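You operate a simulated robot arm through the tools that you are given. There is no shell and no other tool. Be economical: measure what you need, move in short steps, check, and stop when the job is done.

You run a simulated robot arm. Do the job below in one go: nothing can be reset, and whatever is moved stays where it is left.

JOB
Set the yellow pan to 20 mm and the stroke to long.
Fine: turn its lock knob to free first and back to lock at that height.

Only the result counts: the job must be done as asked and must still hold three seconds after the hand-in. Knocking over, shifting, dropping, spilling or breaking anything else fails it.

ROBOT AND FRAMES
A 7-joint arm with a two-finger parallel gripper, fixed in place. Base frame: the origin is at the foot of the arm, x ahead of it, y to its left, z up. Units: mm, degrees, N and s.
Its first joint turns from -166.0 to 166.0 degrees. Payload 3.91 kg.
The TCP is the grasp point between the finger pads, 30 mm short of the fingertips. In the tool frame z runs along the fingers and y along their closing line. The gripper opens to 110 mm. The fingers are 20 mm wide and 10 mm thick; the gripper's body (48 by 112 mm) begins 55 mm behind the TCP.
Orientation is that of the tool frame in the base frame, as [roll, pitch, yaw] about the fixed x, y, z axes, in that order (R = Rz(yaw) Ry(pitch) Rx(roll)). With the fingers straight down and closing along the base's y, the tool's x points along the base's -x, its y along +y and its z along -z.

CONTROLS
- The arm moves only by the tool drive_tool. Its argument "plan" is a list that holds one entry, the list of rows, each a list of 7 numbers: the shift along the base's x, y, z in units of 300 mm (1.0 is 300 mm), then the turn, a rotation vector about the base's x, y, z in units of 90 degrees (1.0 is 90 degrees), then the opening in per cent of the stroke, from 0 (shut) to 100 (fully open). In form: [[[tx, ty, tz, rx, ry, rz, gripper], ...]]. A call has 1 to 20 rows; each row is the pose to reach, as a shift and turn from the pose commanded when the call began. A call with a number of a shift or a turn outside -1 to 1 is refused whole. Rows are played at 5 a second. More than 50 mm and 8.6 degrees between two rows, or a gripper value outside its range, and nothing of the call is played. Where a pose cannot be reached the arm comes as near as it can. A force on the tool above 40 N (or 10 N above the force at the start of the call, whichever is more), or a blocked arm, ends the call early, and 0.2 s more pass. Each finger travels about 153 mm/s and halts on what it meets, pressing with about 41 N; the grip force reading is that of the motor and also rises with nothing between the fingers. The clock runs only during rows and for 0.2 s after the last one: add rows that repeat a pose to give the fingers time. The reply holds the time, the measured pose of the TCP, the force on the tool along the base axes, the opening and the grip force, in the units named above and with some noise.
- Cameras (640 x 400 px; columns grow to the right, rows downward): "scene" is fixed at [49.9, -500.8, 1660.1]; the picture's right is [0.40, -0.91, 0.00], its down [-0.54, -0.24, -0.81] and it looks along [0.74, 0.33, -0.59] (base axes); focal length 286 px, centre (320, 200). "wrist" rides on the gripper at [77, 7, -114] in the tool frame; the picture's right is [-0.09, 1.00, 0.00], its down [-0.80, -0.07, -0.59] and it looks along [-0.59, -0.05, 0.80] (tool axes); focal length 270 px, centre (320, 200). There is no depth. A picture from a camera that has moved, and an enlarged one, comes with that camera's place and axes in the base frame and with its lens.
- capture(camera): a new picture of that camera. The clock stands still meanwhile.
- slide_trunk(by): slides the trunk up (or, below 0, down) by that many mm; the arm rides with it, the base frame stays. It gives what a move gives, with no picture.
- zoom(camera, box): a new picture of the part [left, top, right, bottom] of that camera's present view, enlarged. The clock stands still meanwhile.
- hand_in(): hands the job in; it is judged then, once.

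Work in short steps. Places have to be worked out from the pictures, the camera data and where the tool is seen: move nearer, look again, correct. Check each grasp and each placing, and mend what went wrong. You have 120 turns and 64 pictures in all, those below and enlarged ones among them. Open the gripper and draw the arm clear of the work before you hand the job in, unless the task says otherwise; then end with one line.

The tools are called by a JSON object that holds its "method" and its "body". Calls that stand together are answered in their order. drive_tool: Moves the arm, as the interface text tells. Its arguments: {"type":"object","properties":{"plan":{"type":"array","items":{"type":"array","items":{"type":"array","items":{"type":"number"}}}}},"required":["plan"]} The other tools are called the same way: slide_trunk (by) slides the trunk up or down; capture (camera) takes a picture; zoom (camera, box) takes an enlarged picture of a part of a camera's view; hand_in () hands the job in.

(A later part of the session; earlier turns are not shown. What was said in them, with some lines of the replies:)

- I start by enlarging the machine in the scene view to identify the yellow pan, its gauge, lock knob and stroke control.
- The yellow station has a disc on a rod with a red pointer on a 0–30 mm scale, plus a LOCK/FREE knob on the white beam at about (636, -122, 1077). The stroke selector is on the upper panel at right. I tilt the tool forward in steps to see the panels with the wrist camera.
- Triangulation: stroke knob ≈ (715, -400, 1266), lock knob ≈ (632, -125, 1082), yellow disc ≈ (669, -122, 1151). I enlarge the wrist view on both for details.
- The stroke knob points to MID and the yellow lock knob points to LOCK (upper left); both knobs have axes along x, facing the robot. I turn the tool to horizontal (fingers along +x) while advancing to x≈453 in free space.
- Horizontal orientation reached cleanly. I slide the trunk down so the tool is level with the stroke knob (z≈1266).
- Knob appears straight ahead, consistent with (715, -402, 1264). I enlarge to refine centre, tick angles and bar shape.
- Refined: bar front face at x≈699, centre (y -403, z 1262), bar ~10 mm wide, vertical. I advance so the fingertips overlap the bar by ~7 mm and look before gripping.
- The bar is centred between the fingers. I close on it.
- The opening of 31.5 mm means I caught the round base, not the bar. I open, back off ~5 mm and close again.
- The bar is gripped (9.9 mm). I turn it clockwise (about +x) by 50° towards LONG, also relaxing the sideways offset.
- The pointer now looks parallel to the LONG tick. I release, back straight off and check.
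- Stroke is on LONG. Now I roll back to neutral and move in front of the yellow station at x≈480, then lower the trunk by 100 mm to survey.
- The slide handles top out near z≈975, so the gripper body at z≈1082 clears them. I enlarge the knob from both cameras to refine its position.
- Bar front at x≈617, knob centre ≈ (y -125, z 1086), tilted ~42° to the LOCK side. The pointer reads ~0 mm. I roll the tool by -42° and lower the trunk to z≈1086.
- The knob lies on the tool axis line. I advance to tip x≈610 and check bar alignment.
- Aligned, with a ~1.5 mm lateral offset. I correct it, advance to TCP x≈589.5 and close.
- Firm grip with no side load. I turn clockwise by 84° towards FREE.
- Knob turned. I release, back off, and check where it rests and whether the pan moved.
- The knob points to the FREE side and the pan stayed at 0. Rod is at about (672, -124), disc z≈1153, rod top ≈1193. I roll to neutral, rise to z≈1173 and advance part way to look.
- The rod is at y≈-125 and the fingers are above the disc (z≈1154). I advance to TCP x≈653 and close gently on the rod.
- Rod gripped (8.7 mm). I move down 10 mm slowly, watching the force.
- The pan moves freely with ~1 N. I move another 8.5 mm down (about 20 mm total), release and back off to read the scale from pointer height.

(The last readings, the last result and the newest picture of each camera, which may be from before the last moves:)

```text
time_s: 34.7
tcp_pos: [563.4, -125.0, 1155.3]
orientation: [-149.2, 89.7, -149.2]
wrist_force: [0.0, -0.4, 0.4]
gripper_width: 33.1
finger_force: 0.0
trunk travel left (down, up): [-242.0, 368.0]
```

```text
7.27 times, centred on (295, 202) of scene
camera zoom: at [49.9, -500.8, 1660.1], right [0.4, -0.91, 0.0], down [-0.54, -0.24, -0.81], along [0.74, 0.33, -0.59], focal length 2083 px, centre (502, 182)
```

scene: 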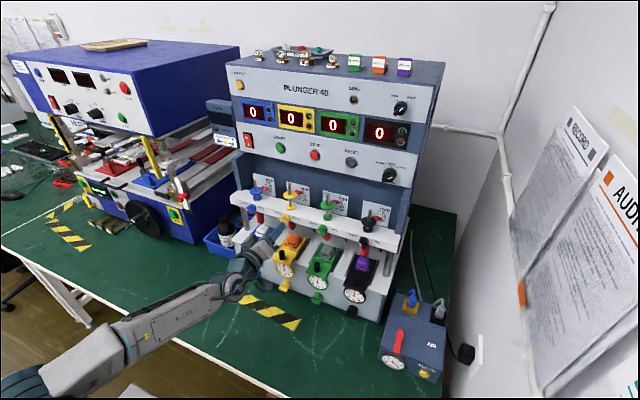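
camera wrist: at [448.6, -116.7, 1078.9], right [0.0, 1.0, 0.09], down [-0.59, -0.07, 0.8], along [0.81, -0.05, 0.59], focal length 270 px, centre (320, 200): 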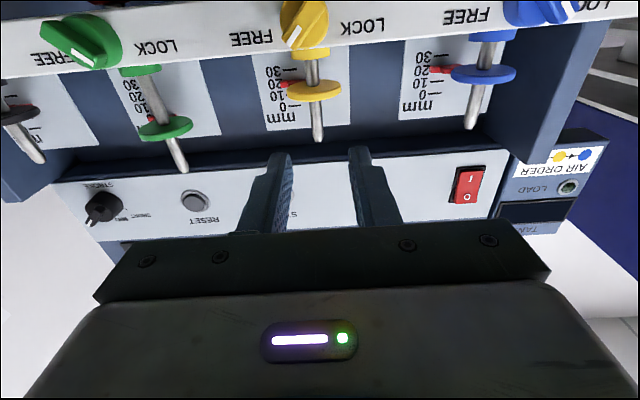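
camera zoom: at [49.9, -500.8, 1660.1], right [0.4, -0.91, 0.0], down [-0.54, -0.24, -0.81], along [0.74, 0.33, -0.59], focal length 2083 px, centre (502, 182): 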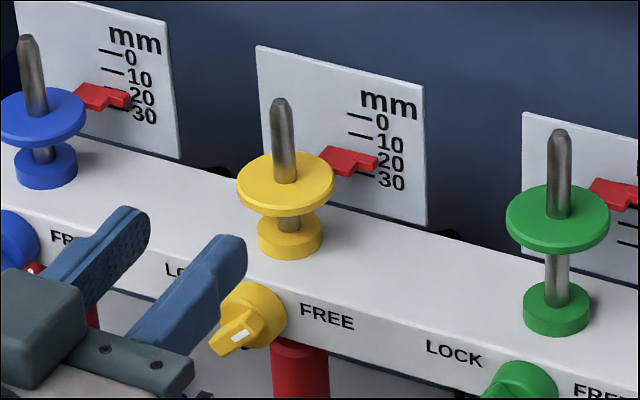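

The pan holds its height. I raise the tool 43 mm so the wrist camera is nearly level with the pointer and read without parallax.

{"method": "drive_tool", "body": {"plan": [[[0, 0, 0.07, 0, 0, 0, 30], [0, 0, 0.143, 0, 0, 0, 30], [0, 0, 0.143, 0, 0, 0, 30]]]}}

{"method": "zoom", "body": {"camera": "wrist", "box": [250, 0, 350, 70]}}

```text
time_s: 35.5
tcp_pos: [565.1, -124.8, 1199.2]
orientation: [-153.4, 89.8, -153.4]
wrist_force: [-0.5, -1.1, -0.5]
gripper_width: 32.9
finger_force: 0.0
trunk travel left (down, up): [-242.0, 368.0]
```

```text
5.71 times, centred on (300, 35) of wrist
camera zoom: at [449.4, -117.1, 1122.2], right [0.0, 1.0, 0.09], down [-0.59, -0.07, 0.8], along [0.81, -0.05, 0.59], focal length 1544 px, centre (434, 1143)
```

zoom: 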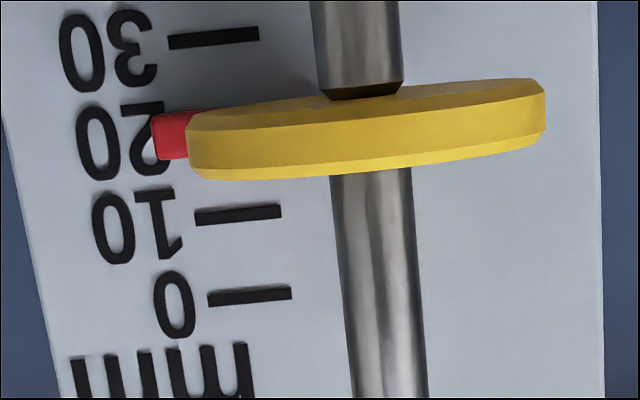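

Level view: pointer reads ≈20 mm (within ~0.5 mm). Now I back off, go down to the knob with +42° roll, and look.

{"method": "drive_tool", "body": {"plan": [[[-0.11, 0, 0, 0, 0, 0, 30], [-0.22, 0, 0, 0, 0, 0, 35], [-0.22, -0.004, -0.06, 0.078, 0, 0, 35], [-0.22, -0.008, -0.12, 0.156, 0, 0, 35], [-0.22, -0.008, -0.18, 0.234, 0, 0, 35], [-0.22, -0.008, -0.24, 0.312, 0, 0, 35], [-0.22, -0.008, -0.3, 0.39, 0, 0, 35], [-0.22, -0.008, -0.374, 0.467, 0, 0, 35], [-0.1, -0.008, -0.374, 0.467, 0, 0, 35], [0.0, -0.008, -0.374, 0.467, 0, 0, 35], [0.05, -0.008, -0.374, 0.467, 0, 0, 35], [0.05, -0.008, -0.374, 0.467, 0, 0, 35]]]}}

{"method": "zoom", "body": {"camera": "wrist", "box": [240, 80, 400, 220]}}

```text
time_s: 38.1
tcp_pos: [577.4, -128.8, 1087.7]
orientation: [90.2, 48.1, 90.3]
wrist_force: [-0.1, -0.6, -0.1]
gripper_width: 38.6
finger_force: 0.0
trunk travel left (down, up): [-242.0, 368.0]
```

```text
2.86 times, centred on (320, 150) of wrist
camera zoom: at [463.8, -70.1, 1034.6], right [0.0, 0.68, 0.73], down [-0.59, -0.59, 0.55], along [0.81, -0.43, 0.4], focal length 772 px, centre (320, 343)
```

zoom: 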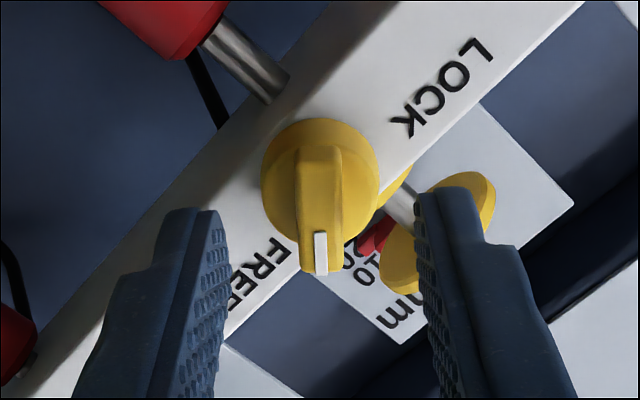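

Bar aligned between the fingers. I advance ~12.5 mm and close.

{"method": "drive_tool", "body": {"plan": [[[0.02, 0, 0, 0, 0, 0, 35], [0.042, 0, 0, 0, 0, 0, 35], [0.042, 0, 0, 0, 0, 0, 20], [0.042, 0, 0, 0, 0, 0, 0], [0.042, 0, 0, 0, 0, 0, 0], [0.042, 0, 0, 0, 0, 0, 0]]]}}

```text
time_s: 39.5
tcp_pos: [591.7, -128.1, 1086.3]
orientation: [90.2, 48.1, 90.3]
wrist_force: [0.0, 0.9, 2.7]
gripper_width: 9.8
finger_force: 44.3
trunk travel left (down, up): [-242.0, 368.0]
```

Gripped the bar (9.8 mm). I turn it back by 84° to LOCK.

{"method": "drive_tool", "body": {"plan": [[[0, 0, 0, -0.078, 0, 0, 0], [0, 0, 0, -0.156, 0, 0, 0], [0, 0, 0, -0.234, 0, 0, 0], [0, 0, 0, -0.312, 0, 0, 0], [0, 0, 0, -0.39, 0, 0, 0], [0, 0, 0, -0.468, 0, 0, 0], [0, 0, 0, -0.546, 0, 0, 0], [0, 0, 0, -0.624, 0, 0, 0], [0, 0, 0, -0.702, 0, 0, 0], [0, 0, 0, -0.78, 0, 0, 0], [0, 0, 0, -0.858, 0, 0, 0], [0, 0, 0, -0.944, 0, 0, 0], [0, 0, 0, -0.944, 0, 0, 0]]]}}

{"method": "drive_tool", "body": {"plan": [[[0, 0, 0, 0, 0, 0, 20], [0, 0, 0, 0, 0, 0, 30], [-0.1, 0, 0, 0, 0, 0, 30], [-0.2, 0, 0, 0, 0, 0, 30], [-0.3, 0, 0, 0, 0, 0, 30], [-0.3, 0, 0, 0, 0, 0, 30]]]}}

{"method": "zoom", "body": {"camera": "scene", "box": [265, 175, 325, 230]}}

{"method": "capture", "body": {"camera": "wrist"}}

```text
time_s: 42.3
tcp_pos: [591.8, -126.5, 1086.4]
orientation: [-90.1, 46.8, -90.2]
wrist_force: [4.8, 2.8, 10.6]
gripper_width: 9.6
finger_force: 45.3
trunk travel left (down, up): [-242.0, 368.0]
```

```text
time_s: 43.7
tcp_pos: [502.2, -127.7, 1085.9]
orientation: [-90.3, 46.9, -90.3]
wrist_force: [0.5, -0.1, -0.3]
gripper_width: 33.1
finger_force: 0.0
trunk travel left (down, up): [-242.0, 368.0]
```

```text
7.27 times, centred on (295, 202) of scene
camera zoom: at [49.9, -500.8, 1660.1], right [0.4, -0.91, 0.0], down [-0.54, -0.24, -0.81], along [0.74, 0.33, -0.59], focal length 2083 px, centre (502, 182)
```

zoom: 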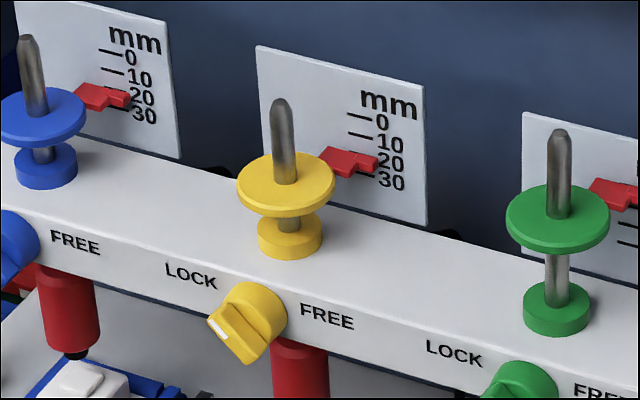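

```text
16 pictures are left
camera wrist: at [386.4, -173.7, 1025.6], right [0.0, 0.79, -0.62], down [-0.59, 0.5, 0.64], along [0.81, 0.36, 0.47], focal length 270 px, centre (320, 200)
```

wrist: 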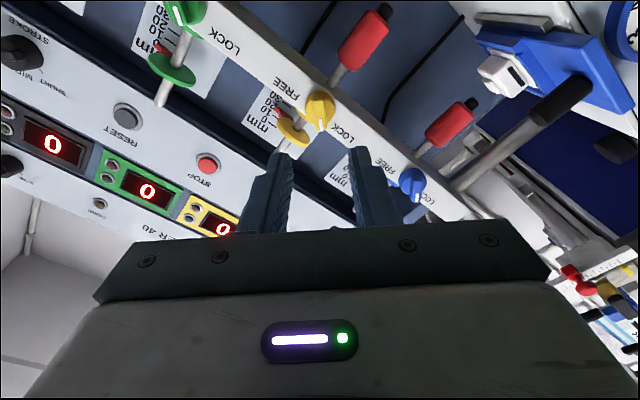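

The lock knob is back in its original LOCK position and the pan stayed at ~20 mm. I draw the arm back, roll to neutral, open, and check overall.

{"method": "drive_tool", "body": {"plan": [[[-0.08, 0, 0.05, 0.078, 0, 0, 50], [-0.16, 0, 0.1, 0.156, 0, 0, 70], [-0.2, 0, 0.15, 0.234, 0, 0, 100], [-0.2, 0, 0.2, 0.312, 0, 0, 100], [-0.2, 0, 0.25, 0.39, 0, 0, 100], [-0.2, 0, 0.3, 0.467, 0, 0, 100], [-0.2, 0, 0.3, 0.467, 0, 0, 100]]]}}

{"method": "capture", "body": {"camera": "scene"}}

{"method": "zoom", "body": {"camera": "scene", "box": [295, 180, 335, 210]}}

{"method": "zoom", "body": {"camera": "scene", "box": [360, 145, 420, 195]}}

```text
time_s: 44.5
tcp_pos: [490.8, -105.4, 1071.8]
orientation: [-108.3, 60.4, -106.3]
wrist_force: [0.9, 0.1, 0.5]
gripper_width: 110.0
finger_force: 0.1
trunk travel left (down, up): [-242.0, 368.0]
stopped in row 3: the arm was blocked; the commanded pose is now the measured one
```

```text
15 pictures are left
```

scene: 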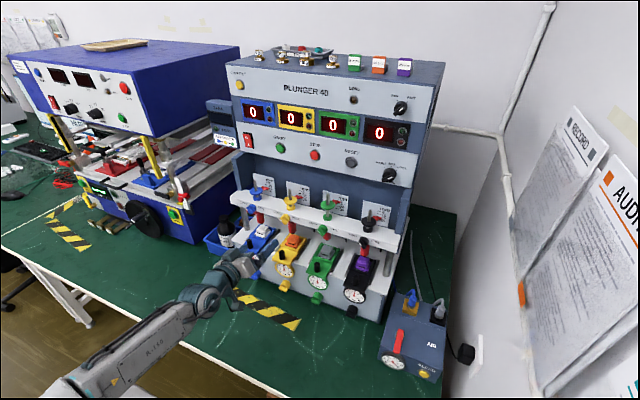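

```text
13.33 times, centred on (315, 195) of scene
camera zoom: at [49.9, -500.8, 1660.1], right [0.4, -0.91, 0.0], down [-0.54, -0.24, -0.81], along [0.74, 0.33, -0.59], focal length 3820 px, centre (387, 267)
```

zoom: 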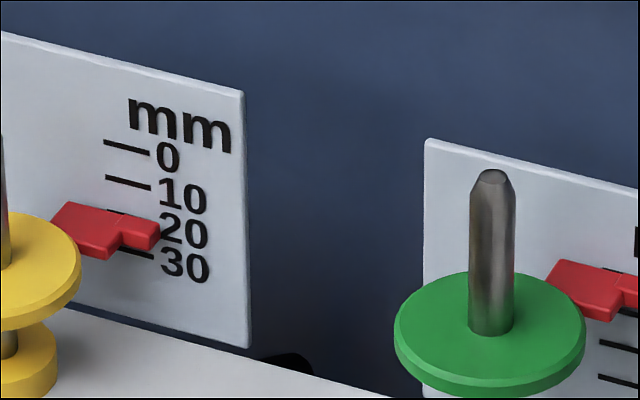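

```text
8.00 times, centred on (390, 170) of scene
camera zoom: at [49.9, -500.8, 1660.1], right [0.4, -0.91, 0.0], down [-0.54, -0.24, -0.81], along [0.74, 0.33, -0.59], focal length 2292 px, centre (-240, 440)
```

zoom: 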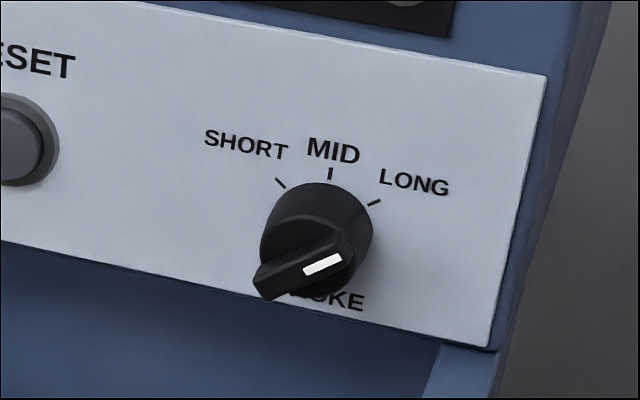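

The retraction hit a reach limit (no contact force) but the arm is in free space. I raise the trunk 110 mm, which is clear, then straighten the roll.

{"method": "slide_trunk", "body": {"by": 110}}

{"method": "drive_tool", "body": {"plan": [[[0, 0, 0, 0.07, 0, 0, 100], [0, 0, 0, 0.14, 0, 0, 100], [0, 0, 0, 0.21, 0, 0, 100], [0, 0, 0, 0.28, 0, 0, 100], [0, 0, 0, 0.32, 0, 0, 100], [0, 0, 0, 0.32, 0, 0, 100]]]}}

{"method": "capture", "body": {"camera": "wrist"}}

```text
time_s: 45.9
tcp_pos: [490.6, -107.2, 1184.8]
orientation: [-107.9, 60.6, -106.2]
wrist_force: [0.4, 0.2, 0.2]
gripper_width: 109.9
finger_force: 0.1
trunk travel left (down, up): [-352.0, 258.0]
```

```text
time_s: 47.3
tcp_pos: [489.8, -106.9, 1184.3]
orientation: [172.9, 82.1, 176.7]
wrist_force: [0.0, 1.0, 0.2]
gripper_width: 110.1
finger_force: 0.1
trunk travel left (down, up): [-352.0, 258.0]
```

```text
12 pictures are left
camera wrist: at [365.9, -105.6, 1123.5], right [-0.05, 0.99, 0.1], down [-0.47, -0.12, 0.87], along [0.88, 0.0, 0.48], focal length 270 px, centre (320, 200)
```

wrist: 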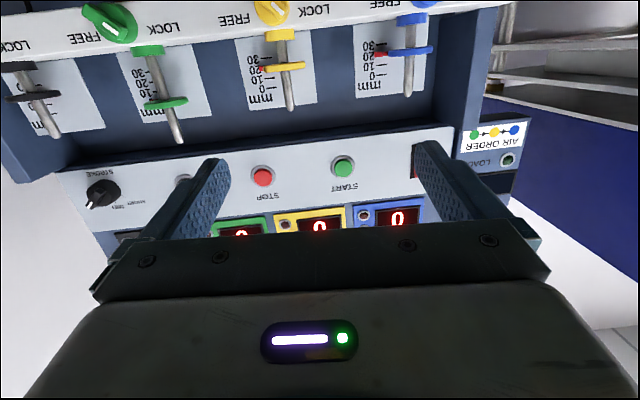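

The camera is now level with the pointer, so I take a final enlarged reading of the scale, and of the knobs.

{"method": "zoom", "body": {"camera": "wrist", "box": [235, 0, 325, 112]}}

{"method": "zoom", "body": {"camera": "wrist", "box": [75, 165, 145, 215]}}

```text
3.57 times, centred on (280, 56) of wrist
camera zoom: at [365.9, -105.6, 1123.5], right [-0.05, 0.99, 0.1], down [-0.47, -0.12, 0.87], along [0.88, 0.0, 0.48], focal length 965 px, centre (463, 714)
```

zoom: 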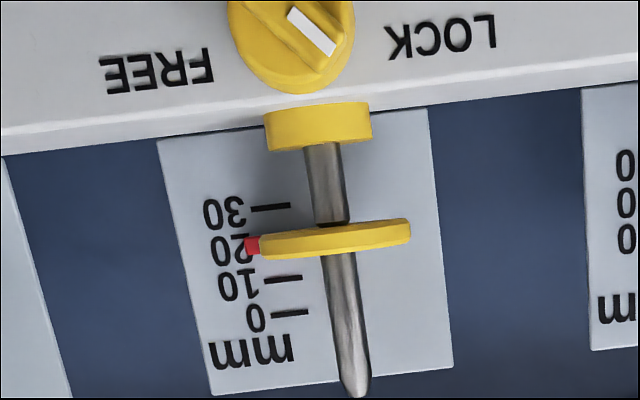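

```text
8.00 times, centred on (110, 190) of wrist
camera zoom: at [365.9, -105.6, 1123.5], right [-0.05, 0.99, 0.1], down [-0.47, -0.12, 0.87], along [0.88, 0.0, 0.48], focal length 2162 px, centre (2000, 280)
```

zoom: 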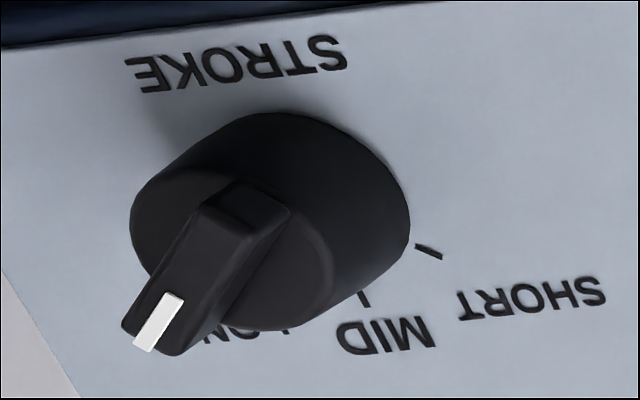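

Pointer reads 20 mm, the lock knob is at LOCK, the stroke is at LONG, and the gripper is open and clear. Handing in.

{"method": "hand_in", "body": {}}

```text
The job is handed in.
```

The yellow pan is at 20 mm and locked again, the stroke is set to LONG, and the arm is open and clear of the machine.
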